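You operate a simulated robot arm through the tools that you are given. There is no shell and no other tool. Be economical: measure what you need, move in short steps, check, and stop when the job is done.

You run a simulated robot arm. Do the job below in one go: nothing can be reset, and whatever is moved stays where it is left.

Task
Take the yellow pad from the dry end of the steel bench and put it on the top of the vice bench. Take the sachet on the slat conveyor and put it away on the packing bench. Press the white button three times. Put the 32 mm impeller from the top of the cream bench on top of the brown carton there and the 30 mm impeller on the top of the seal bench. Fetch the gold sleeve and stand it on the top of the vice bench. Take the refill on the top of the cream bench and put it away on the top of the short bench. The order is free. Set down upright: gold sleeve.

The check looks at the end state, three seconds after you hand in, the way a careful person would. Anything else that was tipped, shoved, dropped, spilled or broken makes it a failure. Lids that push on must go on centred and level and be pressed home; caps that screw on are set level and turned clockwise until they are tight.

Robot
A 6-joint arm with a fingered hand on a trunk, on a base that drives. Base frame: it is fixed to the floor where the robot stands at the start and does not move with it; the origin is under the middle of the robot, x ahead of it, y to its left, z up; the surface under the hand at the start is at about z = 0.8. Readings come in m, degrees, newtons and seconds.
With the tool pointing down near the work surface it reaches from about 0.16 to 0.46 m from the robot's upright axis, wherever it stands. Its first joint turns from -166.0 to 166.0 degrees. Places, roughly: carton [-3.75, -5, 0.75]; gold sleeve [-4, -5.25, 0.75]; impeller [-3.75, -5, 0.75]; packing bench [-1.8, 5.3, 0.8]; refill [-4, -4.75, 0.75]; sachet [-2, 0.5, 0.75]; top of the seal bench [-4.5, -0.1, 0.7]; top of the short bench [-6.5, -0.3, 0.8]; top of the vice bench [-3.5, -0.7, 0.8]; white button [-3.5, 0.4, 0.9]; yellow pad (9x6x4 cm) [0.6, 0.2, 0.8]. Payload 2.3 kg.
Tool frame: the origin (TCP) lies between the finger pads and is the grasp point; the fingertips stand 0.022 m ahead of it; z points along the fingers, y is the line along which they close. Largest opening 0.112 m; the body of the gripper starts 0.06 m behind the TCP. The gripper is a hand of 3 fingers: y runs from the thumb to the fingers, the wrist lies at [0, 0, -0.218] in the tool frame.
Orientation is that of the tool frame in the base frame, as a unit quaternion [x, y, z, w]. With the fingers straight down and closing along the base's y, the tool's x points along the base's -x, its y along +y and its z along -z.

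Tools
- The arm moves only by the tool drive_tool. Its argument "series" is a list of rows, each a list of 2 entries, a list of its own where there are three numbers: the shift along the tool's x, y, z in m, then the turn, a rotation vector about the tool's x, y, z in degrees. In form: [[[tx, ty, tz], [ax, ay, az]], ...]. A call has 1 to 12 rows; each row shifts and turns the commanded pose from where the row before left it, along the tool's axes as they then stand. Each row takes 0.2 s and may step no farther than 0.05 m and 8.6 degrees from the row before; otherwise, the whole call is refused. A pose out of reach is approached as far as the arm can. The call stops where the force on the tool passes 40 N (or 10 N more than at its start, if that is more) or the arm is blocked; 0.2 s more then pass. In this call time passes only in rows, and 0.2 s behind the last. It gives the time, the measured TCP pose, the force on the tool (base axes), the opening and the grip force at its end, in the units of the frame above (readings bear some noise), with the torque about the TCP (base axes, N m) and any sound that the robot's microphone picked up.
- Cameras (640 x 400 px; columns grow to the right, rows downward): "scene" is now at [0.0192, 0.1493, 1.3489]; the picture's right is [0.10, -0.99, 0.00], its down [-0.73, -0.07, -0.68] and it looks along [0.68, 0.07, -0.73] (base axes); focal length 273 px, centre (320, 200). "wrist" rides on the gripper at [0.066, 0.003, -0.08] in the tool frame; the picture's right is [-0.05, 1.00, 0.00], its down [-0.77, -0.04, -0.64] and it looks along [-0.64, -0.03, 0.77] (tool axes); focal length 275 px, centre (320, 200). There is no depth. A picture from a camera that has moved, and an enlarged one, comes with that camera's place and axes in the base frame and with its lens.
- snapshot(camera): a new picture of that camera. The clock stands still meanwhile.
- move_column(by): slides the trunk up (or, below 0, down) by that many m; the arm and the scene camera ride with it, the base frame stays. It gives what a move gives, with no picture.
- drive_base(legs): drives the robot by 1 to 6 legs, each [ahead, left, turn to the left] in m, m and degrees, along the robot's own axes; the way and the turn of a leg run together, so that a leg with both is an arc; at most 1.5 m and 180 degrees a leg. The arm and the cameras ride along, it lands a little off, and it stops where it bumps. It gives what a move gives.
- curl_fingers(finger1, finger2, thumb_bend): sets how far each is bent, from 0 (flat) to 1 (curled in); at 0.3 the hand is open as for a grip, at 0.7 the pads meet at the TCP. One left out holds its place. A second passes; each finger stops where it meets its share of the squeeze, and holds until it gets a number again. It is the only way to open and close the hand. It gives what a move gives, with no picture; readings hold the bend of each and the force on the fingers (four entries, about 0 where the hand has none), thumb and palm.
- aim_head(pan, tilt): turns the head with the scene camera to pan (to the left, within 155 degrees either way) and tilt (down, from -29 to 69), counted from straight ahead of the robot. It gives what a move gives.
- inspect(camera, box): a new picture of the part [left, top, right, bottom] of that camera's present view, enlarged. The clock stands still meanwhile.
- hand_in(): hands the job in; it is judged then, once.

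Work in short steps. Places have to be worked out from the pictures, the camera data and where the tool is seen: move nearer, look again, correct. Check each grasp and each placing, and mend what went wrong. You have 196 turns and 182 pictures in all, those below and enlarged ones among them. Open the gripper and draw the arm clear of the work before you hand the job in, unless the task says otherwise; then end with one line.

The tools are called after ">>>" by a JSON object that holds its "api" and its "payload". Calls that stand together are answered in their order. drive_tool: Moves the arm, as the interface text tells. Its arguments: {"type":"object","properties":{"series":{"type":"array","items":{"type":"array"}}},"required":["series"]} The other tools are called the same way: move_column (by) slides the trunk up or down; curl_fingers (finger1, finger2, thumb_bend) moves the fingers one by one; drive_base (legs) drives the base; aim_head (pan, tilt) turns the head that bears the scene camera; snapshot (camera) takes a picture; inspect (camera, box) takes an enlarged picture of a part of a camera's view; hand_in () hands the job in.

At the start:

```text
time: 0.0
ee_pos: [0.2645, 0.219, 1.0115]
ee_rot: [0.0, 1.0, 0.001, 0.001]
ft_force: [-0.5, 0.3, -0.7]
torque: [-0.02, -0.01, 0.0]
grip_width: 0.1119
finger_force: 0.0
shape: jaw
bend: [0.3, 0.3, 0.3]
finger forces: [0.0, 0.1, 0.0, 0.1, 0.0, 0.1]
trunk travel left (down, up): [-0.275, 0.315]
robot x, y, heading: [0.0, -0.003, 0.1]
head pan, tilt: [5.9, 46.8]
```

scene: 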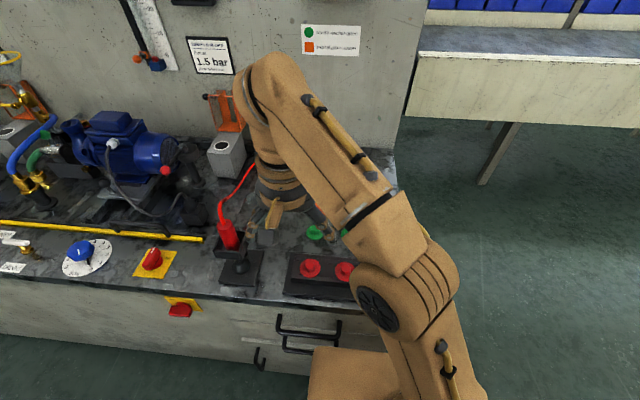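
wrist: 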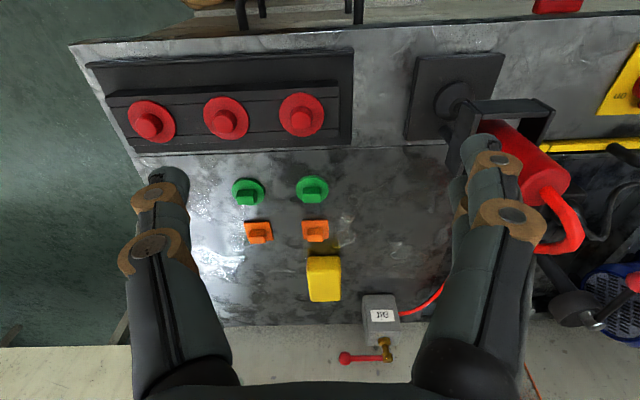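

The pad appears about (0.58, 0.21), beyond comfortable reach from here. I look around first to learn the layout.

>>> {"api": "aim_head", "payload": {"pan": -60, "tilt": 35}}

>>> {"api": "snapshot", "payload": {"camera": "scene"}}

>>> {"api": "aim_head", "payload": {"pan": 150, "tilt": 10}}

>>> {"api": "snapshot", "payload": {"camera": "scene"}}

>>> {"api": "aim_head", "payload": {"pan": -150, "tilt": 10}}

>>> {"api": "snapshot", "payload": {"camera": "scene"}}

>>> {"api": "aim_head", "payload": {"pan": 85, "tilt": 10}}

>>> {"api": "snapshot", "payload": {"camera": "scene"}}

```text
time: 1.4
ee_pos: [0.2647, 0.2195, 1.0107]
ee_rot: [0.0, 1.0, 0.001, 0.0]
ft_force: [-0.3, 0.3, 1.0]
torque: [0.03, -0.01, -0.02]
grip_width: 0.112
finger_force: 0.1
shape: jaw
bend: [0.3, 0.3, 0.3]
finger forces: [0.0, 0.1, 0.1, 0.0, 0.1, 0.0]
trunk travel left (down, up): [-0.275, 0.315]
robot x, y, heading: [-0.0014, 0.001, -0.4]
head pan, tilt: [-60.0, 35.0]
```

```text
179 pictures are left
camera scene: at [-0.0161, 0.0648, 1.3662], right [-0.87, -0.5, 0.0], down [-0.29, 0.5, -0.82], along [0.41, -0.71, -0.57], focal length 273 px, centre (320, 200)
```

scene: 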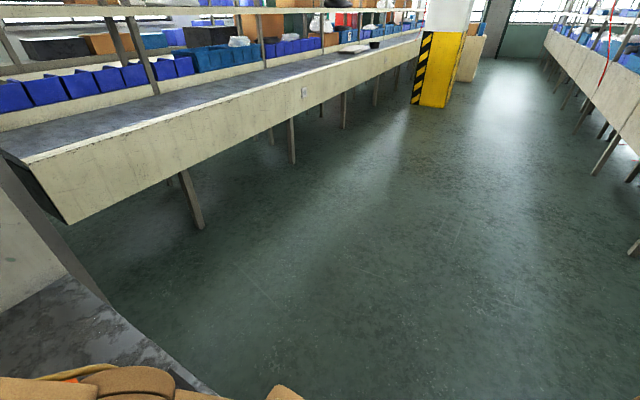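

```text
time: 4.4
ee_pos: [0.2653, 0.2199, 1.0108]
ee_rot: [0.0, 1.0, 0.001, 0.0]
ft_force: [-0.5, 0.1, -0.2]
torque: [0.0, -0.01, 0.01]
grip_width: 0.1118
finger_force: 0.0
shape: jaw
bend: [0.3, 0.3, 0.3]
finger forces: [0.0, 0.1, 0.0, 0.1, 0.0, 0.0]
trunk travel left (down, up): [-0.275, 0.315]
robot x, y, heading: [0.0037, -0.0018, 0.1]
head pan, tilt: [150.0, 10.0]
```

```text
178 pictures are left
camera scene: at [-0.1407, 0.1876, 1.4064], right [0.5, 0.87, 0.0], down [0.15, -0.09, -0.98], along [-0.85, 0.49, -0.17], focal length 273 px, centre (320, 200)
```

scene: 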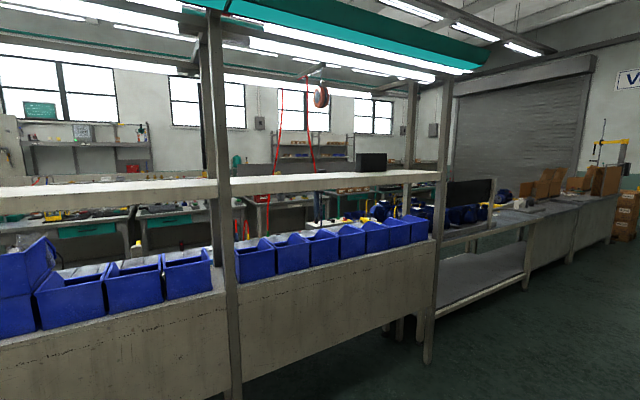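

```text
time: 8.5
ee_pos: [0.2648, 0.2196, 1.0125]
ee_rot: [0.0, 1.0, 0.001, 0.0]
ft_force: [1.5, -0.8, -0.1]
torque: [0.04, 0.02, 0.03]
grip_width: 0.1119
finger_force: 0.1
shape: jaw
bend: [0.3, 0.3, 0.3]
finger forces: [0.1, 0.1, 0.1, 0.0, 0.0, 0.0]
trunk travel left (down, up): [-0.275, 0.315]
robot x, y, heading: [-0.0018, -0.003, 0.1]
head pan, tilt: [-150.0, 10.0]
```

```text
177 pictures are left
camera scene: at [-0.1407, 0.0946, 1.4064], right [-0.5, 0.87, 0.0], down [0.15, 0.09, -0.98], along [-0.85, -0.49, -0.17], focal length 273 px, centre (320, 200)
```

scene: 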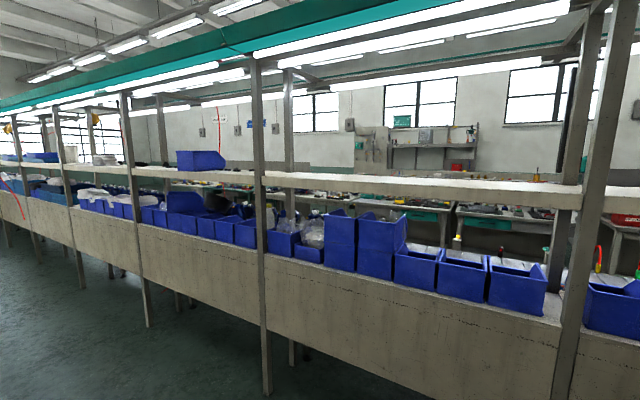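

```text
time: 11.8
ee_pos: [0.2647, 0.2195, 1.011]
ee_rot: [0.0, 1.0, 0.001, 0.0]
ft_force: [-0.1, -0.5, -0.3]
torque: [0.03, -0.02, 0.0]
grip_width: 0.1121
finger_force: 0.1
shape: jaw
bend: [0.3, 0.3, 0.3]
finger forces: [0.0, 0.0, 0.1, 0.0, 0.0, 0.0]
trunk travel left (down, up): [-0.275, 0.315]
robot x, y, heading: [-0.0018, 0.0039, 0.1]
head pan, tilt: [85.0, 10.0]
```

```text
176 pictures are left
camera scene: at [-0.052, 0.2337, 1.4064], right [1.0, -0.09, 0.0], down [-0.02, -0.17, -0.98], along [0.09, 0.98, -0.17], focal length 273 px, centre (320, 200)
```

scene: 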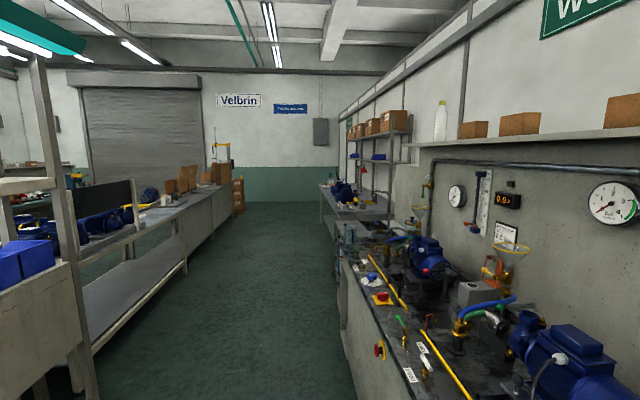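

The aisle is clear and there's open floor to the right of the steel bench. I drive around its right end to reach the pad from the side.

>>> {"api": "drive_base", "payload": {"legs": [[0, -0.65, 0], [0.57, 0, 0], [0, 0, 90]]}}

>>> {"api": "aim_head", "payload": {"pan": 0, "tilt": 50}}

>>> {"api": "snapshot", "payload": {"camera": "scene"}}

>>> {"api": "snapshot", "payload": {"camera": "wrist"}}

```text
time: 22.0
ee_pos: [0.3728, -0.3772, 1.0122]
ee_rot: [-0.689, 0.725, 0.001, -0.001]
ft_force: [-0.6, -1.0, 0.2]
torque: [0.01, 0.01, 0.02]
grip_width: 0.1118
finger_force: 0.0
shape: jaw
bend: [0.3, 0.3, 0.3]
finger forces: [0.0, 0.0, 0.0, 0.1, 0.0, 0.0]
trunk travel left (down, up): [-0.275, 0.315]
robot x, y, heading: [0.576, -0.6538, 87.2]
head pan, tilt: [85.0, 10.0]
```

```text
time: 23.6
ee_pos: [0.3735, -0.3767, 1.0115]
ee_rot: [-0.688, 0.725, 0.0, -0.001]
ft_force: [-0.2, -1.2, 0.1]
torque: [0.03, -0.03, -0.01]
grip_width: 0.1117
finger_force: 0.1
shape: jaw
bend: [0.3, 0.3, 0.3]
finger forces: [0.0, 0.0, 0.1, 0.1, 0.0, 0.0]
trunk travel left (down, up): [-0.275, 0.315]
robot x, y, heading: [0.578, -0.6521, 87.2]
head pan, tilt: [0.0, 50.0]
```

```text
175 pictures are left
camera scene: at [0.4392, -0.6281, 1.3445], right [1.0, -0.05, 0.0], down [-0.04, -0.76, -0.64], along [0.03, 0.64, -0.77], focal length 273 px, centre (320, 200)
```

scene: 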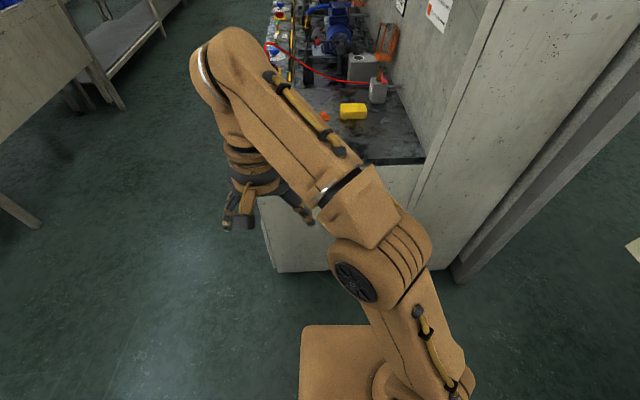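

```text
174 pictures are left
camera wrist: at [0.3676, -0.4426, 1.0919], right [-1.0, 0.1, 0.0], down [0.08, 0.77, 0.64], along [0.06, 0.63, -0.77], focal length 275 px, centre (320, 200)
```

wrist: 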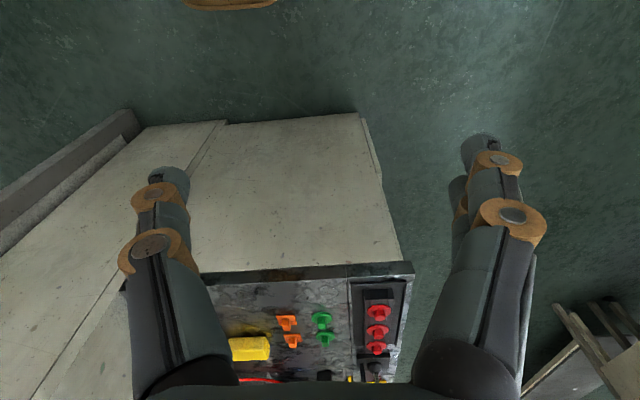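

Pad is about (0.583, 0.165), long side along x. I drive ahead to ~0.4 m from it, then look again.

>>> {"api": "drive_base", "payload": {"legs": [[0.37, 0, 2.8]]}}

>>> {"api": "snapshot", "payload": {"camera": "wrist"}}

>>> {"api": "snapshot", "payload": {"camera": "scene"}}

```text
time: 26.0
ee_pos: [0.3706, -0.0137, 1.0115]
ee_rot: [-0.706, 0.708, 0.001, 0.0]
ft_force: [0.0, -0.2, 0.4]
torque: [-0.01, 0.02, 0.01]
grip_width: 0.1119
finger_force: 0.2
shape: jaw
bend: [0.3, 0.3, 0.3]
finger forces: [0.1, 0.1, 0.1, 0.0, 0.1, 0.0]
trunk travel left (down, up): [-0.275, 0.315]
robot x, y, heading: [0.5914, -0.2828, 89.9]
head pan, tilt: [0.0, 50.0]
```

```text
173 pictures are left
camera wrist: at [0.3677, -0.079, 1.0918], right [-1.0, 0.05, 0.0], down [0.04, 0.77, 0.64], along [0.03, 0.64, -0.77], focal length 275 px, centre (320, 200)
```

wrist: 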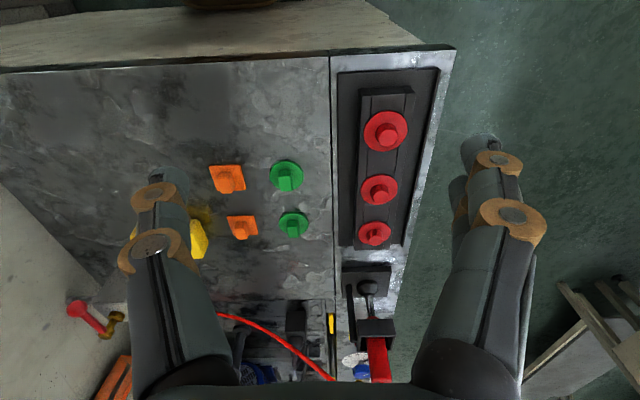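

```text
172 pictures are left
camera scene: at [0.4485, -0.2606, 1.3445], right [1.0, 0.0, 0.0], down [0.0, -0.77, -0.64], along [0.0, 0.64, -0.77], focal length 273 px, centre (320, 200)
```

scene: 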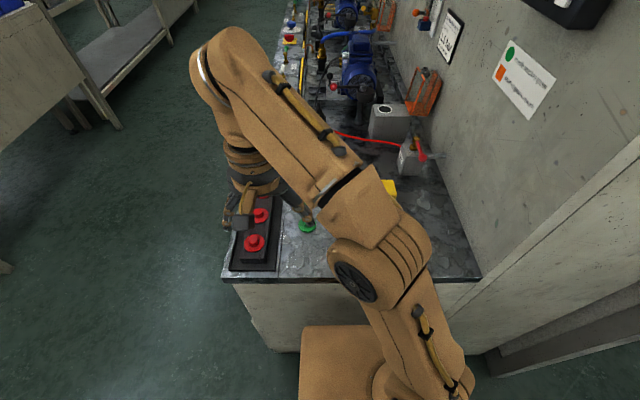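

I move the tool above the pad, starting to rotate the grip so it closes across the 6 cm side.

>>> {"api": "drive_tool", "payload": {"series": [[[-0.025, -0.035, 0], [0, 0, 0]], [[-0.025, -0.035, 0], [0, 0, 0]], [[-0.025, -0.035, 0], [0, 0, 0]], [[-0.025, -0.035, 0], [0, 0, 0]], [[-0.025, -0.035, 0], [0, 0, 0]], [[-0.025, -0.035, 0], [0, 0, 0]], [[0, 0, 0], [0, 0, 8.5]], [[0, 0, 0], [0, 0, 8.5]], [[0, 0, 0], [0, 0, 8.5]], [[0, 0, 0], [0, 0, 8.5]], [[0, 0, 0], [0, 0, 8.5]], [[0, 0, 0], [0, 0, 8.5]]]}}

>>> {"api": "drive_tool", "payload": {"series": [[[0, 0, 0], [0, 0, 8]], [[0, 0, 0], [0, 0, 8]], [[0, 0, 0], [0, 0, 8]], [[0, 0, 0], [0, 0, 8]], [[0, 0, 0], [0, 0, 7]]]}}

>>> {"api": "snapshot", "payload": {"camera": "wrist"}}

```text
time: 28.6
ee_pos: [0.5648, 0.1068, 0.9995]
ee_rot: [-0.331, 0.944, 0.001, -0.001]
ft_force: [-0.7, -0.1, 0.2]
torque: [0.02, 0.03, 0.0]
grip_width: 0.1121
finger_force: 0.1
shape: jaw
bend: [0.3, 0.3, 0.3]
finger forces: [0.1, 0.1, 0.1, 0.1, 0.0, 0.1]
out of reach, approached as far as the arm can: row 5, 6, 12
trunk travel left (down, up): [-0.275, 0.315]
robot x, y, heading: [0.59, -0.2793, 90.0]
head pan, tilt: [0.0, 50.0]
```

```text
time: 29.8
ee_pos: [0.5644, 0.1068, 0.9985]
ee_rot: [0.003, 1.0, 0.0, 0.0]
ft_force: [0.6, 0.4, 0.4]
torque: [-0.03, -0.02, -0.01]
grip_width: 0.1119
finger_force: 0.1
shape: jaw
bend: [0.3, 0.3, 0.3]
finger forces: [0.0, 0.1, 0.0, 0.0, 0.1, 0.0]
trunk travel left (down, up): [-0.275, 0.315]
robot x, y, heading: [0.5932, -0.2808, 89.9]
head pan, tilt: [0.0, 50.0]
```

```text
171 pictures are left
camera wrist: at [0.4986, 0.1103, 1.079], right [0.05, 1.0, 0.0], down [0.77, -0.04, 0.63], along [0.63, -0.03, -0.77], focal length 275 px, centre (320, 200)
```

wrist: 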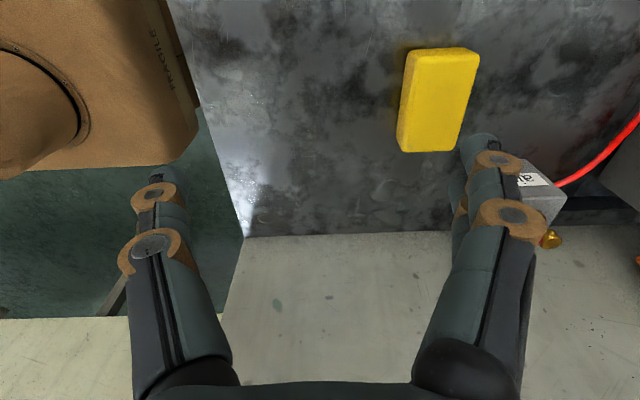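

Pad is at about (0.585, 0.206), square to the axes; I need ~5 cm more reach, so I creep ahead and raise the trunk a bit.

>>> {"api": "drive_base", "payload": {"legs": [[0.05, 0, 0]]}}

>>> {"api": "move_column", "payload": {"by": 0.1}}

>>> {"api": "snapshot", "payload": {"camera": "wrist"}}

```text
time: 30.7
ee_pos: [0.5653, 0.1582, 0.9996]
ee_rot: [0.002, 1.0, 0.0, -0.001]
ft_force: [0.0, 0.5, -0.1]
torque: [-0.03, 0.0, -0.04]
grip_width: 0.1119
finger_force: 0.1
shape: jaw
bend: [0.3, 0.3, 0.3]
finger forces: [0.1, 0.1, 0.0, 0.1, 0.0, 0.0]
trunk travel left (down, up): [-0.275, 0.315]
robot x, y, heading: [0.5903, -0.23, 89.8]
head pan, tilt: [0.0, 50.0]
```

```text
time: 32.1
ee_pos: [0.5646, 0.1574, 1.0994]
ee_rot: [0.002, 1.0, 0.0, -0.002]
ft_force: [0.2, -0.2, -1.0]
torque: [0.01, 0.04, 0.01]
grip_width: 0.112
finger_force: 0.1
shape: jaw
bend: [0.3, 0.3, 0.3]
finger forces: [0.0, 0.0, 0.0, 0.0, 0.0, 0.1]
trunk travel left (down, up): [-0.375, 0.215]
robot x, y, heading: [0.5939, -0.2292, 89.7]
head pan, tilt: [0.0, 50.0]
```

```text
170 pictures are left
camera wrist: at [0.4988, 0.1605, 1.179], right [0.05, 1.0, 0.0], down [0.77, -0.04, 0.63], along [0.63, -0.03, -0.77], focal length 275 px, centre (320, 200)
```

wrist: 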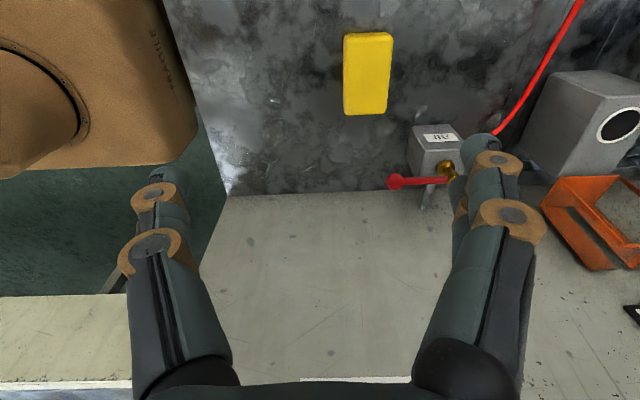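

Pad centre reads (0.587, 0.211), top ~0.84. I move over it and descend partly.

>>> {"api": "drive_tool", "payload": {"series": [[[-0.011, 0.027, 0], [0, 0, 0]], [[-0.011, 0.027, 0], [0, 0, 0]], [[0, 0, 0.04], [0, 0, 0]], [[0, 0, 0.04], [0, 0, 0]], [[0, 0, 0.04], [0, 0, 0]], [[0, 0, 0.04], [0, 0, 0]], [[0, 0, 0.02], [0, 0, 0]]]}}

>>> {"api": "snapshot", "payload": {"camera": "wrist"}}

```text
time: 33.7
ee_pos: [0.5818, 0.1754, 0.8985]
ee_rot: [0.003, 1.0, 0.0, -0.001]
ft_force: [-0.2, -0.6, 0.6]
torque: [-0.01, -0.02, -0.03]
grip_width: 0.1118
finger_force: 0.0
shape: jaw
bend: [0.3, 0.3, 0.3]
finger forces: [0.0, 0.0, 0.0, 0.1, 0.0, 0.1]
out of reach, approached as far as the arm can: row 1, 2
trunk travel left (down, up): [-0.375, 0.215]
robot x, y, heading: [0.5895, -0.2263, 89.9]
head pan, tilt: [0.0, 50.0]
```

```text
169 pictures are left
camera wrist: at [0.5147, 0.1796, 0.9777], right [0.05, 1.0, 0.0], down [0.77, -0.04, 0.63], along [0.63, -0.03, -0.77], focal length 275 px, centre (320, 200)
```

wrist: 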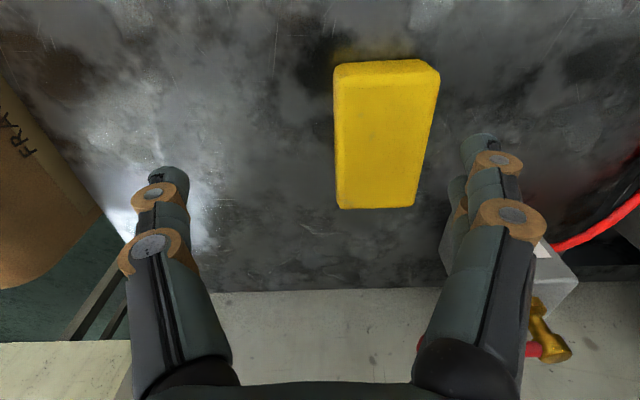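

Pad at (0.585, 0.212); shift +0.036 in y and descend to grasp height.

>>> {"api": "drive_tool", "payload": {"series": [[[-0.002, 0.018, 0], [0, 0, 0]], [[-0.002, 0.018, 0], [0, 0, 0]], [[0, 0, 0.035], [0, 0, 0]], [[0, 0, 0.035], [0, 0, 0]]]}}

>>> {"api": "snapshot", "payload": {"camera": "wrist"}}

```text
time: 34.7
ee_pos: [0.583, 0.2127, 0.828]
ee_rot: [0.002, 1.0, -0.001, -0.001]
ft_force: [0.4, 0.0, 0.5]
torque: [0.0, 0.02, -0.02]
grip_width: 0.1117
finger_force: 0.1
shape: jaw
bend: [0.3, 0.3, 0.3]
finger forces: [0.0, 0.0, 0.0, 0.1, 0.1, 0.1]
trunk travel left (down, up): [-0.375, 0.215]
robot x, y, heading: [0.5868, -0.2307, 89.8]
head pan, tilt: [0.0, 50.0]
```

```text
168 pictures are left
camera wrist: at [0.5173, 0.2163, 0.9082], right [0.05, 1.0, 0.0], down [0.77, -0.04, 0.63], along [0.63, -0.03, -0.77], focal length 275 px, centre (320, 200)
```

wrist: 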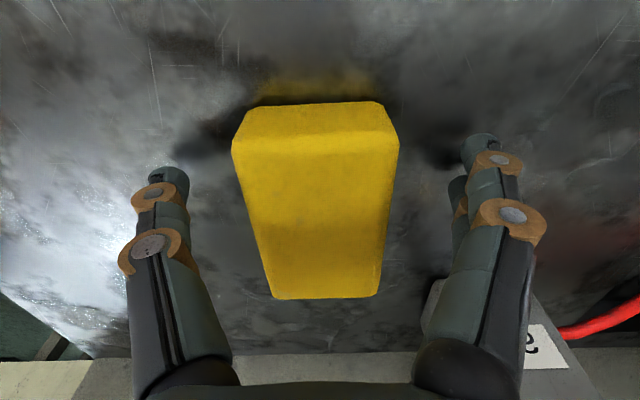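

Nicely centred. I close the fingers.

>>> {"api": "curl_fingers", "payload": {"finger1": 0.7, "finger2": 0.7, "thumb_bend": 0.7}}

>>> {"api": "drive_tool", "payload": {"series": [[[0, 0, -0.02], [0, 0, 0]], [[0, 0, -0.03], [0, 0, 0]]]}}

>>> {"api": "snapshot", "payload": {"camera": "wrist"}}

```text
time: 35.7
ee_pos: [0.5842, 0.2116, 0.8276]
ee_rot: [0.002, 1.0, 0.0, -0.001]
ft_force: [-0.1, 0.6, -0.6]
torque: [0.01, 0.0, 0.04]
grip_width: 0.0495
finger_force: 18.3
shape: fingers
bend: [0.56, 0.55, 0.57]
finger forces: [9.1, 9.1, 0.1, 0.0, 18.2, 0.0]
trunk travel left (down, up): [-0.375, 0.215]
robot x, y, heading: [0.5904, -0.2267, 89.7]
head pan, tilt: [0.0, 50.0]
```

```text
time: 36.3
ee_pos: [0.5833, 0.213, 0.8797]
ee_rot: [0.002, 1.0, 0.0, -0.001]
ft_force: [0.0, 0.6, -0.5]
torque: [-0.01, 0.04, -0.03]
grip_width: 0.0496
finger_force: 18.9
shape: fingers
bend: [0.56, 0.56, 0.57]
finger forces: [9.1, 9.1, 0.0, 0.1, 18.2, 0.1]
trunk travel left (down, up): [-0.375, 0.215]
robot x, y, heading: [0.5922, -0.2283, 89.7]
head pan, tilt: [0.0, 50.0]
```

```text
167 pictures are left
camera wrist: at [0.517, 0.2162, 0.9598], right [0.05, 1.0, 0.0], down [0.77, -0.04, 0.63], along [0.63, -0.03, -0.77], focal length 275 px, centre (320, 200)
```

wrist: 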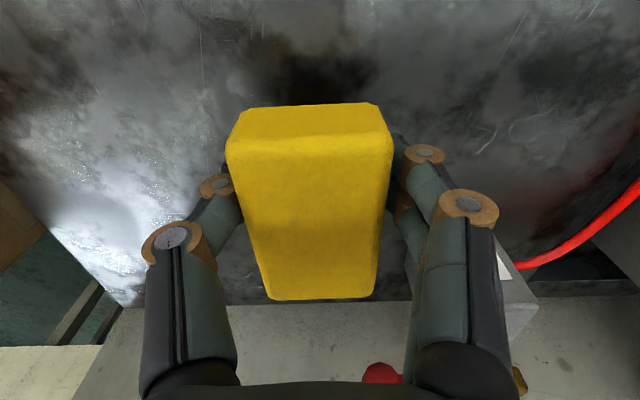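

Pad is held. I lift, tuck the arm toward the robot, and back out; then look for a way past the middle row of benches.

>>> {"api": "drive_tool", "payload": {"series": [[[0, 0, -0.05], [0, 0, 0]], [[0, 0, -0.05], [0, 0, 0]], [[0, -0.04, -0.03], [0, 0, 0]], [[0, -0.05, 0], [0, 0, 0]], [[0, -0.05, 0], [0, 0, 0]]]}}

>>> {"api": "drive_base", "payload": {"legs": [[-0.35, 0, 0], [0, 1.0, 0]]}}

>>> {"api": "move_column", "payload": {"by": 0.21}}

>>> {"api": "aim_head", "payload": {"pan": 100, "tilt": 12}}

>>> {"api": "snapshot", "payload": {"camera": "scene"}}

>>> {"api": "aim_head", "payload": {"pan": 150, "tilt": 12}}

>>> {"api": "snapshot", "payload": {"camera": "scene"}}

>>> {"api": "aim_head", "payload": {"pan": 40, "tilt": 12}}

>>> {"api": "snapshot", "payload": {"camera": "scene"}}

```text
time: 37.5
ee_pos: [0.5824, 0.0701, 1.0071]
ee_rot: [0.002, 1.0, 0.001, -0.001]
ft_force: [-0.9, -0.4, -0.7]
torque: [0.03, 0.05, -0.01]
grip_width: 0.0494
finger_force: 17.9
shape: fingers
bend: [0.56, 0.56, 0.57]
finger forces: [9.1, 8.9, 0.0, 0.0, 18.0, 0.0]
trunk travel left (down, up): [-0.375, 0.215]
robot x, y, heading: [0.5903, -0.2308, 89.7]
head pan, tilt: [0.0, 50.0]
```

```text
time: 44.7
ee_pos: [-0.4501, -0.2603, 1.0069]
ee_rot: [0.015, 1.0, 0.0, -0.001]
ft_force: [0.9, 0.3, -0.2]
torque: [0.02, 0.01, 0.02]
grip_width: 0.0492
finger_force: 17.9
shape: fingers
bend: [0.56, 0.56, 0.57]
finger forces: [9.0, 9.0, 0.1, 0.0, 18.0, 0.0]
trunk travel left (down, up): [-0.375, 0.215]
robot x, y, heading: [-0.4541, -0.5574, 88.1]
head pan, tilt: [0.0, 50.0]
```

```text
time: 47.0
ee_pos: [-0.4492, -0.2591, 1.2169]
ee_rot: [0.016, 1.0, -0.001, -0.002]
ft_force: [0.1, -1.1, 0.4]
torque: [-0.02, 0.04, 0.0]
grip_width: 0.0491
finger_force: 17.5
shape: fingers
bend: [0.56, 0.56, 0.57]
finger forces: [9.0, 8.9, 0.1, 0.0, 18.0, 0.0]
trunk travel left (down, up): [-0.585, 0.005]
robot x, y, heading: [-0.4517, -0.5614, 88.1]
head pan, tilt: [0.0, 50.0]
```

```text
time: 48.7
ee_pos: [-0.4483, -0.2592, 1.2166]
ee_rot: [0.015, 1.0, -0.001, -0.001]
ft_force: [0.0, 0.0, -0.3]
torque: [0.02, 0.02, -0.01]
grip_width: 0.049
finger_force: 18.0
shape: fingers
bend: [0.56, 0.56, 0.57]
finger forces: [9.0, 9.0, 0.0, 0.0, 18.0, 0.0]
trunk travel left (down, up): [-0.585, 0.005]
robot x, y, heading: [-0.451, -0.563, 88.2]
head pan, tilt: [100.0, 12.0]
```

```text
166 pictures are left
camera scene: at [-0.6872, -0.6286, 1.7131], right [-0.14, 0.99, 0.0], down [0.21, 0.03, -0.98], along [-0.97, -0.14, -0.21], focal length 273 px, centre (320, 200)
```

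scene: 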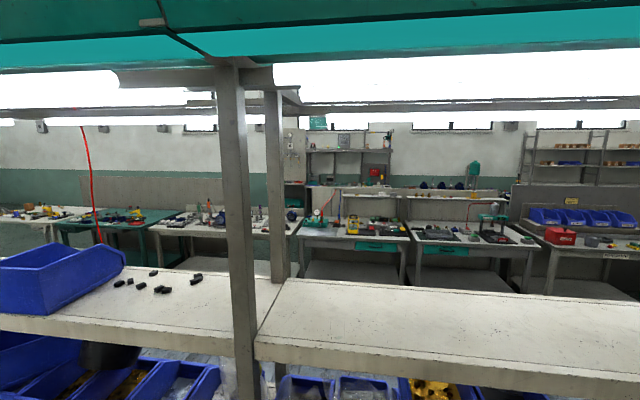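

```text
time: 49.9
ee_pos: [-0.4487, -0.2595, 1.2162]
ee_rot: [0.016, 1.0, 0.0, 0.0]
ft_force: [-0.3, 0.4, -0.3]
torque: [0.01, 0.01, -0.02]
grip_width: 0.0489
finger_force: 18.2
shape: fingers
bend: [0.56, 0.56, 0.57]
finger forces: [9.1, 9.0, 0.0, 0.0, 18.0, 0.0]
trunk travel left (down, up): [-0.585, 0.005]
robot x, y, heading: [-0.4521, -0.5596, 88.2]
head pan, tilt: [150.0, 12.0]
```

```text
165 pictures are left
camera scene: at [-0.6441, -0.6945, 1.7131], right [-0.85, 0.53, 0.0], down [0.11, 0.18, -0.98], along [-0.52, -0.83, -0.21], focal length 273 px, centre (320, 200)
```

scene: 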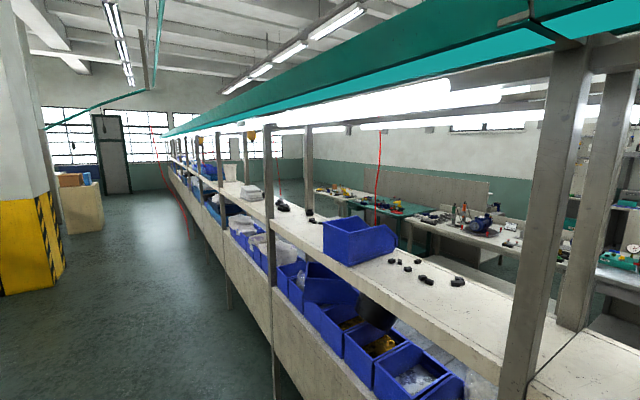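

```text
time: 51.8
ee_pos: [-0.4498, -0.2591, 1.2166]
ee_rot: [0.016, 1.0, 0.0, -0.001]
ft_force: [1.1, -0.6, -0.6]
torque: [-0.02, -0.02, -0.04]
grip_width: 0.0495
finger_force: 17.7
shape: fingers
bend: [0.56, 0.56, 0.57]
finger forces: [9.0, 9.1, 0.1, 0.0, 18.0, 0.0]
trunk travel left (down, up): [-0.585, 0.005]
robot x, y, heading: [-0.4508, -0.5574, 88.5]
head pan, tilt: [40.0, 12.0]
```

```text
164 pictures are left
camera scene: at [-0.6526, -0.5421, 1.7131], right [0.79, 0.62, 0.0], down [0.13, -0.16, -0.98], along [-0.61, 0.77, -0.21], focal length 273 px, centre (320, 200)
```

scene: 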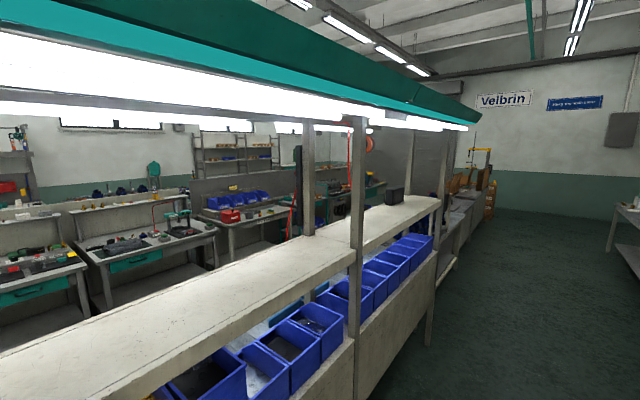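

The middle row has no gap here; the near (+y) end seems to stop around y≈6.5 with space before the wall. I drive up the aisle and look.

>>> {"api": "drive_base", "payload": {"legs": [[1.4, 0, 1.5], [1.4, 0, 0], [1.4, 0, 0]]}}

>>> {"api": "aim_head", "payload": {"pan": 30, "tilt": 25}}

>>> {"api": "snapshot", "payload": {"camera": "scene"}}

```text
time: 71.8
ee_pos: [-0.3785, 3.9124, 1.2149]
ee_rot: [0.002, 1.0, 0.001, -0.001]
ft_force: [0.3, -0.3, -0.7]
torque: [0.01, 0.01, -0.03]
grip_width: 0.0492
finger_force: 18.1
shape: fingers
bend: [0.56, 0.56, 0.57]
finger forces: [9.1, 8.9, 0.0, 0.0, 17.9, 0.0]
trunk travel left (down, up): [-0.585, 0.005]
robot x, y, heading: [-0.3717, 3.6102, 89.8]
head pan, tilt: [40.0, 12.0]
```

```text
time: 72.5
ee_pos: [-0.3781, 3.9116, 1.217]
ee_rot: [0.002, 1.0, 0.0, -0.001]
ft_force: [-0.1, 0.4, -0.5]
torque: [-0.02, 0.02, 0.01]
grip_width: 0.0495
finger_force: 18.1
shape: fingers
bend: [0.56, 0.56, 0.57]
finger forces: [9.0, 9.0, 0.1, 0.1, 17.9, 0.1]
trunk travel left (down, up): [-0.585, 0.005]
robot x, y, heading: [-0.373, 3.6149, 89.8]
head pan, tilt: [30.0, 25.0]
```

```text
163 pictures are left
camera scene: at [-0.5597, 3.632, 1.6921], right [0.87, 0.5, 0.0], down [0.21, -0.37, -0.91], along [-0.45, 0.79, -0.42], focal length 273 px, centre (320, 200)
```

scene: 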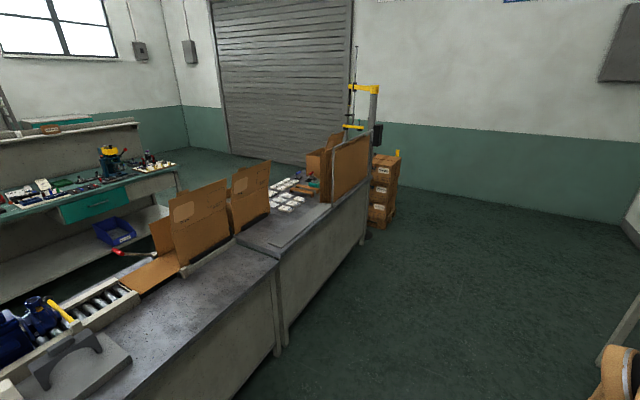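

There's a passage past the pallet near the wall. I drive there and look left.

>>> {"api": "drive_base", "payload": {"legs": [[1.25, 0, 0], [1.25, 0, 0], [1.25, 0, 0]]}}

>>> {"api": "aim_head", "payload": {"pan": 100, "tilt": 30}}

>>> {"api": "snapshot", "payload": {"camera": "scene"}}

```text
time: 90.7
ee_pos: [-0.4897, 7.6761, 1.2154]
ee_rot: [-0.01, 1.0, 0.001, -0.001]
ft_force: [-0.7, -0.2, -0.5]
torque: [0.0, 0.01, 0.03]
grip_width: 0.0491
finger_force: 17.5
shape: fingers
bend: [0.56, 0.56, 0.57]
finger forces: [9.0, 9.1, 0.1, 0.0, 18.0, 0.0]
trunk travel left (down, up): [-0.585, 0.005]
robot x, y, heading: [-0.4767, 7.3746, 91.2]
head pan, tilt: [30.0, 25.0]
```

```text
time: 92.2
ee_pos: [-0.4891, 7.6759, 1.2163]
ee_rot: [-0.011, 1.0, 0.001, -0.001]
ft_force: [-1.0, 0.1, 0.8]
torque: [-0.04, 0.04, -0.01]
grip_width: 0.0492
finger_force: 18.2
shape: fingers
bend: [0.56, 0.56, 0.57]
finger forces: [8.9, 9.0, 0.1, 0.1, 17.8, 0.0]
trunk travel left (down, up): [-0.585, 0.005]
robot x, y, heading: [-0.476, 7.3781, 91.1]
head pan, tilt: [100.0, 30.0]
```

```text
162 pictures are left
camera scene: at [-0.705, 7.2956, 1.684], right [-0.19, 0.98, 0.0], down [0.49, 0.1, -0.87], along [-0.85, -0.17, -0.5], focal length 273 px, centre (320, 200)
```

scene: 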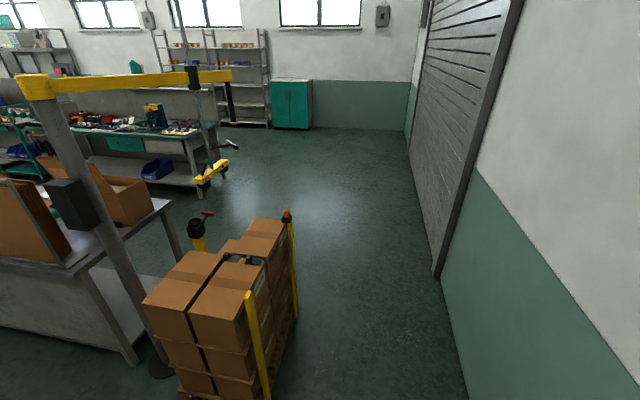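

Gap between pallet and wall is ~1 m and centred near y=7.4. I turn to face -x and drive through, watching a hanging hoist handle near (-2.5, 6.0).

>>> {"api": "drive_base", "payload": {"legs": [[0, 0, 89], [1.2, 0, 0], [1.2, 0, 0]]}}

>>> {"api": "aim_head", "payload": {"pan": 80, "tilt": 25}}

>>> {"api": "snapshot", "payload": {"camera": "scene"}}

```text
time: 107.7
ee_pos: [-3.1886, 7.3772, 1.2152]
ee_rot: [-0.704, 0.71, 0.0, -0.001]
ft_force: [1.0, -0.2, 0.5]
torque: [-0.02, 0.03, -0.01]
grip_width: 0.0489
finger_force: 17.5
shape: fingers
bend: [0.56, 0.56, 0.57]
finger forces: [8.8, 8.8, 0.1, 0.0, 17.7, 0.0]
trunk travel left (down, up): [-0.585, 0.005]
robot x, y, heading: [-2.8888, 7.3797, 179.5]
head pan, tilt: [100.0, 30.0]
```

```text
time: 108.5
ee_pos: [-3.1878, 7.3764, 1.2159]
ee_rot: [-0.705, 0.71, 0.0, 0.0]
ft_force: [-0.6, -0.4, -1.2]
torque: [0.0, 0.02, 0.03]
grip_width: 0.0489
finger_force: 17.8
shape: fingers
bend: [0.56, 0.56, 0.57]
finger forces: [8.9, 8.7, 0.0, 0.0, 17.7, 0.0]
trunk travel left (down, up): [-0.585, 0.005]
robot x, y, heading: [-2.8879, 7.381, 179.5]
head pan, tilt: [80.0, 25.0]
```

```text
161 pictures are left
camera scene: at [-2.8455, 7.1498, 1.692], right [-0.98, 0.18, 0.0], down [0.08, 0.42, -0.91], along [-0.16, -0.89, -0.42], focal length 273 px, centre (320, 200)
```

scene: 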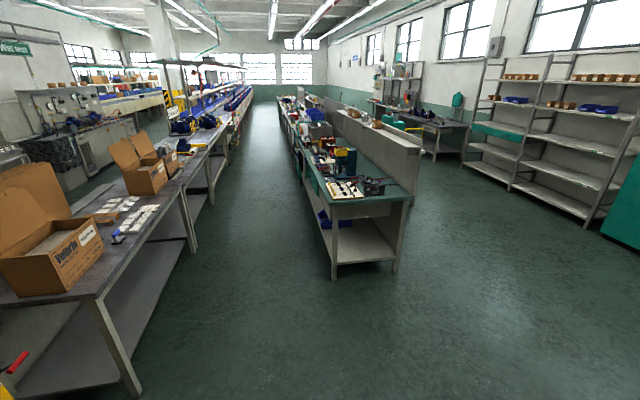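

The right-hand aisle is clear, ~1.3 m wide, centred near x≈-2.63. I turn toward -y and drive down.

>>> {"api": "drive_base", "payload": {"legs": [[0, 0, 90.5], [0.9, 0.25, 0], [1.4, 0, 0], [1.4, 0, 0]]}}

>>> {"api": "aim_head", "payload": {"pan": 0, "tilt": 25}}

>>> {"api": "snapshot", "payload": {"camera": "scene"}}

```text
time: 130.3
ee_pos: [-2.5876, 3.3997, 1.2165]
ee_rot: [1.0, 0.024, 0.001, 0.0]
ft_force: [0.3, -0.5, -0.8]
torque: [-0.01, 0.0, 0.0]
grip_width: 0.0487
finger_force: 18.0
shape: fingers
bend: [0.57, 0.56, 0.57]
finger forces: [8.8, 8.7, 0.0, 0.0, 17.4, 0.0]
trunk travel left (down, up): [-0.585, 0.005]
robot x, y, heading: [-2.6104, 3.7003, -87.3]
head pan, tilt: [80.0, 25.0]
```

```text
time: 131.8
ee_pos: [-2.5887, 3.4, 1.2162]
ee_rot: [1.0, 0.023, 0.001, 0.0]
ft_force: [-0.3, -0.2, -0.8]
torque: [0.05, -0.01, 0.0]
grip_width: 0.0486
finger_force: 17.3
shape: fingers
bend: [0.57, 0.56, 0.57]
finger forces: [8.8, 8.6, 0.0, 0.1, 17.4, 0.1]
trunk travel left (down, up): [-0.585, 0.005]
robot x, y, heading: [-2.6072, 3.6963, -87.3]
head pan, tilt: [0.0, 25.0]
```

```text
160 pictures are left
camera scene: at [-2.4672, 3.6741, 1.692], right [-1.0, -0.05, 0.0], down [-0.02, 0.42, -0.91], along [0.04, -0.91, -0.42], focal length 273 px, centre (320, 200)
```

scene: 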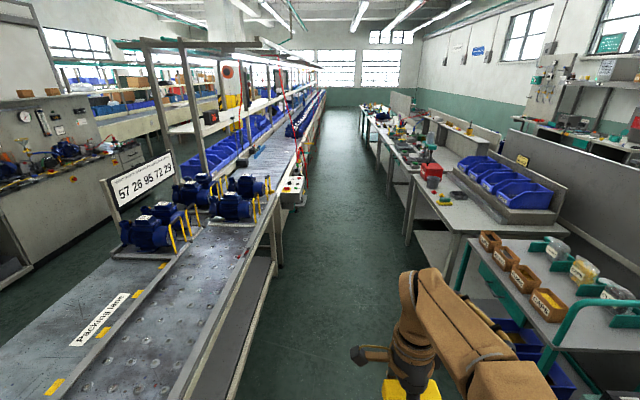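

Aisle is clear; I correct heading and continue to y≈0.2, close to the vice bench and white button.

>>> {"api": "drive_base", "payload": {"legs": [[1.2, 0, -2.7], [1.2, 0, 0], [1.0, 0, 0]]}}

>>> {"api": "aim_head", "payload": {"pan": -50, "tilt": 25}}

>>> {"api": "snapshot", "payload": {"camera": "scene"}}

>>> {"api": "aim_head", "payload": {"pan": 80, "tilt": 35}}

>>> {"api": "snapshot", "payload": {"camera": "scene"}}

```text
time: 148.3
ee_pos: [-2.6384, 0.0247, 1.2158]
ee_rot: [1.0, -0.013, 0.001, 0.0]
ft_force: [-0.6, -0.3, 0.0]
torque: [0.04, -0.04, 0.06]
grip_width: 0.0489
finger_force: 17.3
shape: fingers
bend: [0.57, 0.56, 0.57]
finger forces: [8.8, 8.8, 0.0, 0.1, 17.5, 0.0]
trunk travel left (down, up): [-0.585, 0.005]
robot x, y, heading: [-2.6394, 0.3303, -91.5]
head pan, tilt: [0.0, 25.0]
```

```text
time: 149.4
ee_pos: [-2.6397, 0.0265, 1.2159]
ee_rot: [1.0, -0.013, 0.0, 0.001]
ft_force: [0.1, -1.2, 0.3]
torque: [0.02, 0.01, -0.02]
grip_width: 0.0488
finger_force: 17.4
shape: fingers
bend: [0.57, 0.56, 0.57]
finger forces: [8.8, 8.7, 0.1, 0.0, 17.5, 0.1]
trunk travel left (down, up): [-0.585, 0.005]
robot x, y, heading: [-2.6358, 0.3277, -91.8]
head pan, tilt: [-50.0, 25.0]
```

```text
159 pictures are left
camera scene: at [-2.5671, 0.3254, 1.692], right [-0.62, 0.78, 0.0], down [0.33, 0.26, -0.91], along [-0.71, -0.57, -0.42], focal length 273 px, centre (320, 200)
```

scene: 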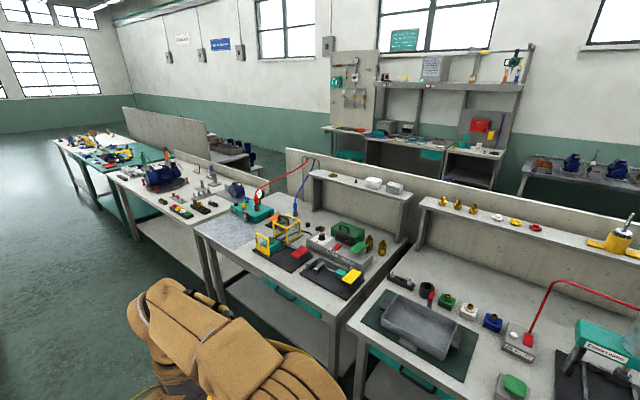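

```text
time: 151.6
ee_pos: [-2.6377, 0.0246, 1.2173]
ee_rot: [1.0, -0.013, 0.0, 0.0]
ft_force: [0.5, 0.4, -0.2]
torque: [-0.01, -0.01, -0.01]
grip_width: 0.0488
finger_force: 17.8
shape: fingers
bend: [0.57, 0.56, 0.57]
finger forces: [8.9, 8.9, 0.1, 0.0, 17.5, 0.1]
trunk travel left (down, up): [-0.585, 0.005]
robot x, y, heading: [-2.6363, 0.3284, -91.6]
head pan, tilt: [80.0, 35.0]
```

```text
158 pictures are left
camera scene: at [-2.4088, 0.3653, 1.6762], right [-0.2, -0.98, 0.0], down [-0.56, 0.11, -0.82], along [0.8, -0.16, -0.57], focal length 273 px, centre (320, 200)
```

scene: 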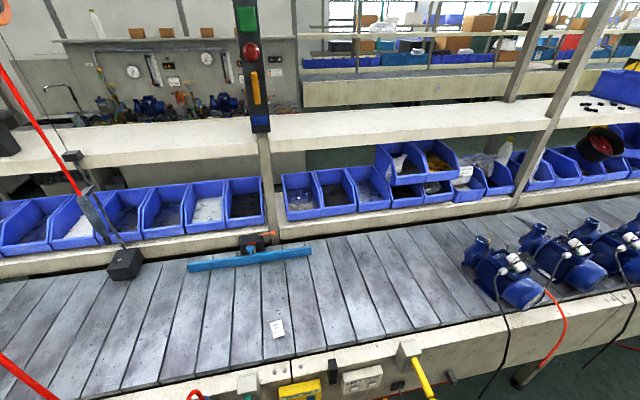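

Vice bench spans y≈-1.2…-0.1 with front edge x≈-3.24; sachet lies near (-1.87, 0.41). I turn to face the vice bench and come alongside.

>>> {"api": "drive_base", "payload": {"legs": [[0, 0, -88.5], [0.1, 0.95, 0]]}}

>>> {"api": "aim_head", "payload": {"pan": 0, "tilt": 45}}

>>> {"api": "snapshot", "payload": {"camera": "scene"}}

>>> {"api": "snapshot", "payload": {"camera": "wrist"}}

```text
time: 160.4
ee_pos: [-3.0378, -0.6462, 1.2148]
ee_rot: [-0.707, 0.708, -0.001, 0.0]
ft_force: [0.3, -0.5, 0.4]
torque: [-0.03, -0.03, 0.0]
grip_width: 0.0487
finger_force: 17.5
shape: fingers
bend: [0.57, 0.57, 0.57]
finger forces: [8.7, 8.6, 0.1, 0.1, 17.4, 0.1]
trunk travel left (down, up): [-0.585, 0.005]
robot x, y, heading: [-2.7392, -0.6402, 179.9]
head pan, tilt: [80.0, 35.0]
```

```text
time: 161.9
ee_pos: [-3.038, -0.6452, 1.2155]
ee_rot: [-0.706, 0.708, -0.001, 0.0]
ft_force: [-0.4, 0.2, 0.4]
torque: [0.0, -0.01, 0.01]
grip_width: 0.0483
finger_force: 17.3
shape: fingers
bend: [0.57, 0.57, 0.57]
finger forces: [8.7, 8.7, 0.1, 0.0, 17.4, 0.0]
trunk travel left (down, up): [-0.585, 0.005]
robot x, y, heading: [-2.7397, -0.6376, 179.7]
head pan, tilt: [0.0, 45.0]
```

```text
157 pictures are left
camera scene: at [-2.7591, -0.7807, 1.6614], right [0.0, 1.0, 0.0], down [0.71, 0.0, -0.71], along [-0.71, 0.0, -0.71], focal length 273 px, centre (320, 200)
```

scene: 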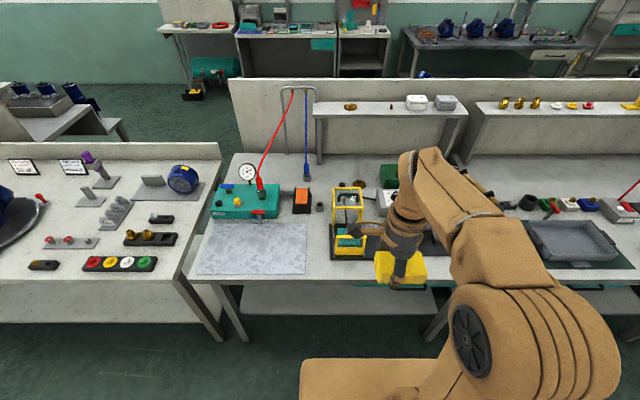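

```text
156 pictures are left
camera wrist: at [-3.0405, -0.712, 1.2966], right [-1.0, 0.05, 0.0], down [0.04, 0.77, 0.63], along [0.03, 0.63, -0.77], focal length 275 px, centre (320, 200)
```

wrist: 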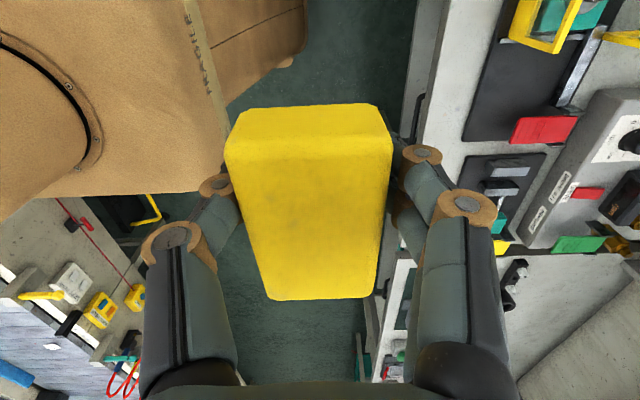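

I zoom in on the free area of the vice bench's left front.

>>> {"api": "inspect", "payload": {"camera": "scene", "box": [170, 140, 430, 300]}}

```text
2.46 times, centred on (300, 220) of scene
camera zoom: at [-2.7591, -0.7807, 1.6614], right [0.0, 1.0, 0.0], down [0.71, 0.0, -0.71], along [-0.71, 0.0, -0.71], focal length 671 px, centre (369, 151)
```

zoom: 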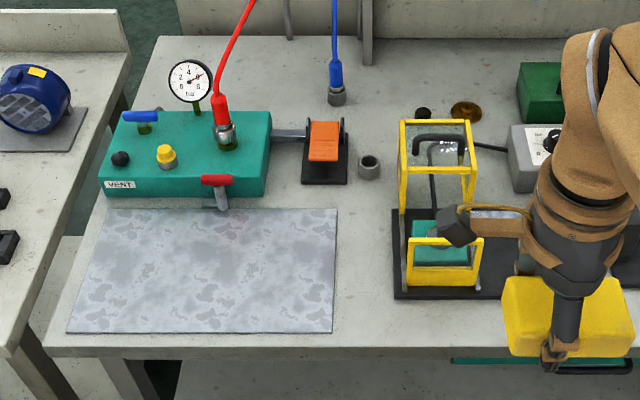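

The speckled sheet may not count as bare bench, so I look at the right half of the bench from another position.

>>> {"api": "drive_base", "payload": {"legs": [[0, -0.6, 0]]}}

>>> {"api": "aim_head", "payload": {"pan": 30, "tilt": 48}}

>>> {"api": "snapshot", "payload": {"camera": "scene"}}

>>> {"api": "inspect", "payload": {"camera": "scene", "box": [130, 100, 390, 260]}}

```text
time: 165.3
ee_pos: [-3.0372, -0.0407, 1.2154]
ee_rot: [-0.706, 0.708, -0.001, -0.001]
ft_force: [0.2, 0.1, -0.6]
torque: [-0.03, 0.01, -0.01]
grip_width: 0.0485
finger_force: 17.3
shape: fingers
bend: [0.57, 0.57, 0.57]
finger forces: [8.8, 8.7, 0.1, 0.0, 17.4, 0.0]
trunk travel left (down, up): [-0.585, 0.005]
robot x, y, heading: [-2.736, -0.0321, 179.9]
head pan, tilt: [0.0, 45.0]
```

```text
time: 166.3
ee_pos: [-3.037, -0.0396, 1.2155]
ee_rot: [-0.706, 0.708, -0.001, 0.0]
ft_force: [0.4, 0.0, -0.9]
torque: [-0.02, 0.01, 0.01]
grip_width: 0.0486
finger_force: 17.6
shape: fingers
bend: [0.57, 0.57, 0.57]
finger forces: [8.7, 8.7, 0.1, 0.1, 17.3, 0.0]
trunk travel left (down, up): [-0.585, 0.005]
robot x, y, heading: [-2.7355, -0.0362, 180.0]
head pan, tilt: [30.0, 48.0]
```

```text
154 pictures are left
camera scene: at [-2.7451, -0.2146, 1.6572], right [-0.5, 0.87, 0.0], down [0.64, 0.37, -0.67], along [-0.58, -0.33, -0.74], focal length 273 px, centre (320, 200)
```

scene: 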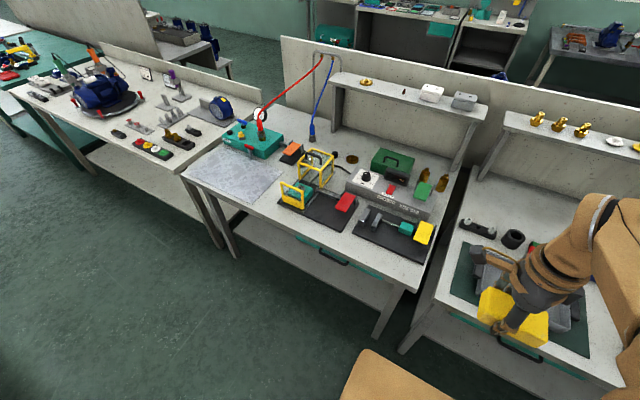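

```text
2.46 times, centred on (260, 180) of scene
camera zoom: at [-2.7451, -0.2146, 1.6572], right [-0.5, 0.87, 0.0], down [0.64, 0.37, -0.67], along [-0.58, -0.33, -0.74], focal length 671 px, centre (468, 249)
```

zoom: 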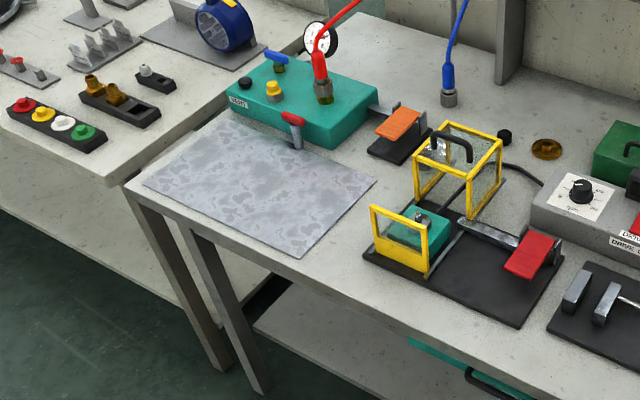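

Between the gear there's little bare space; the flat sheet area at x −3.25…−3.49, y −1.21…−0.83 is the clear setting-down place. I move to stand in front of it and lower the trunk.

>>> {"api": "drive_base", "payload": {"legs": [[0, 1.045, 0], [0.24, 0, 0]]}}

>>> {"api": "move_column", "payload": {"by": -0.19}}

>>> {"api": "aim_head", "payload": {"pan": 0, "tilt": 55}}

>>> {"api": "snapshot", "payload": {"camera": "scene"}}

```text
time: 173.1
ee_pos: [-3.2847, -1.0909, 1.2159]
ee_rot: [-0.705, 0.709, -0.001, -0.001]
ft_force: [-0.1, 0.4, -1.2]
torque: [0.04, -0.04, 0.0]
grip_width: 0.0489
finger_force: 17.5
shape: fingers
bend: [0.57, 0.57, 0.57]
finger forces: [8.7, 8.7, 0.0, 0.0, 17.4, 0.0]
trunk travel left (down, up): [-0.585, 0.005]
robot x, y, heading: [-2.9841, -1.0874, 179.6]
head pan, tilt: [30.0, 48.0]
```

```text
time: 175.2
ee_pos: [-3.2844, -1.0908, 1.0262]
ee_rot: [-0.705, 0.709, -0.001, -0.001]
ft_force: [-0.3, 0.8, 0.8]
torque: [-0.01, 0.0, 0.03]
grip_width: 0.0488
finger_force: 17.2
shape: fingers
bend: [0.57, 0.57, 0.57]
finger forces: [8.7, 8.7, 0.0, 0.0, 17.4, 0.0]
trunk travel left (down, up): [-0.395, 0.195]
robot x, y, heading: [-2.986, -1.0871, 179.8]
head pan, tilt: [30.0, 48.0]
```

```text
time: 176.1
ee_pos: [-3.2843, -1.0921, 1.0266]
ee_rot: [-0.705, 0.709, -0.001, -0.001]
ft_force: [1.0, 0.6, -0.4]
torque: [-0.03, -0.01, 0.0]
grip_width: 0.0487
finger_force: 16.9
shape: fingers
bend: [0.57, 0.57, 0.57]
finger forces: [8.7, 8.7, 0.0, 0.0, 17.5, 0.0]
trunk travel left (down, up): [-0.395, 0.195]
robot x, y, heading: [-2.9858, -1.0825, 179.6]
head pan, tilt: [0.0, 55.0]
```

```text
152 pictures are left
camera scene: at [-2.9971, -1.226, 1.458], right [0.0, 1.0, 0.0], down [0.82, 0.0, -0.57], along [-0.57, 0.0, -0.82], focal length 273 px, centre (320, 200)
```

scene: 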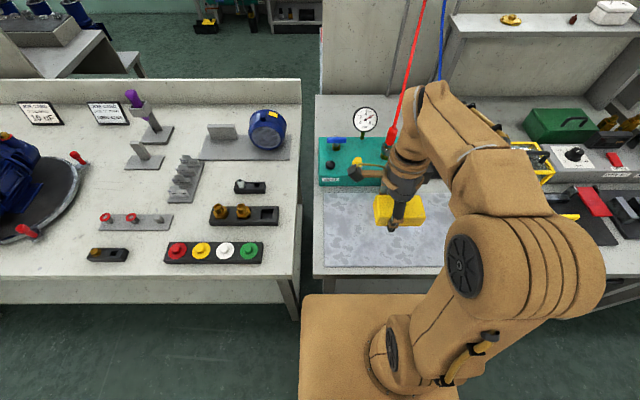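

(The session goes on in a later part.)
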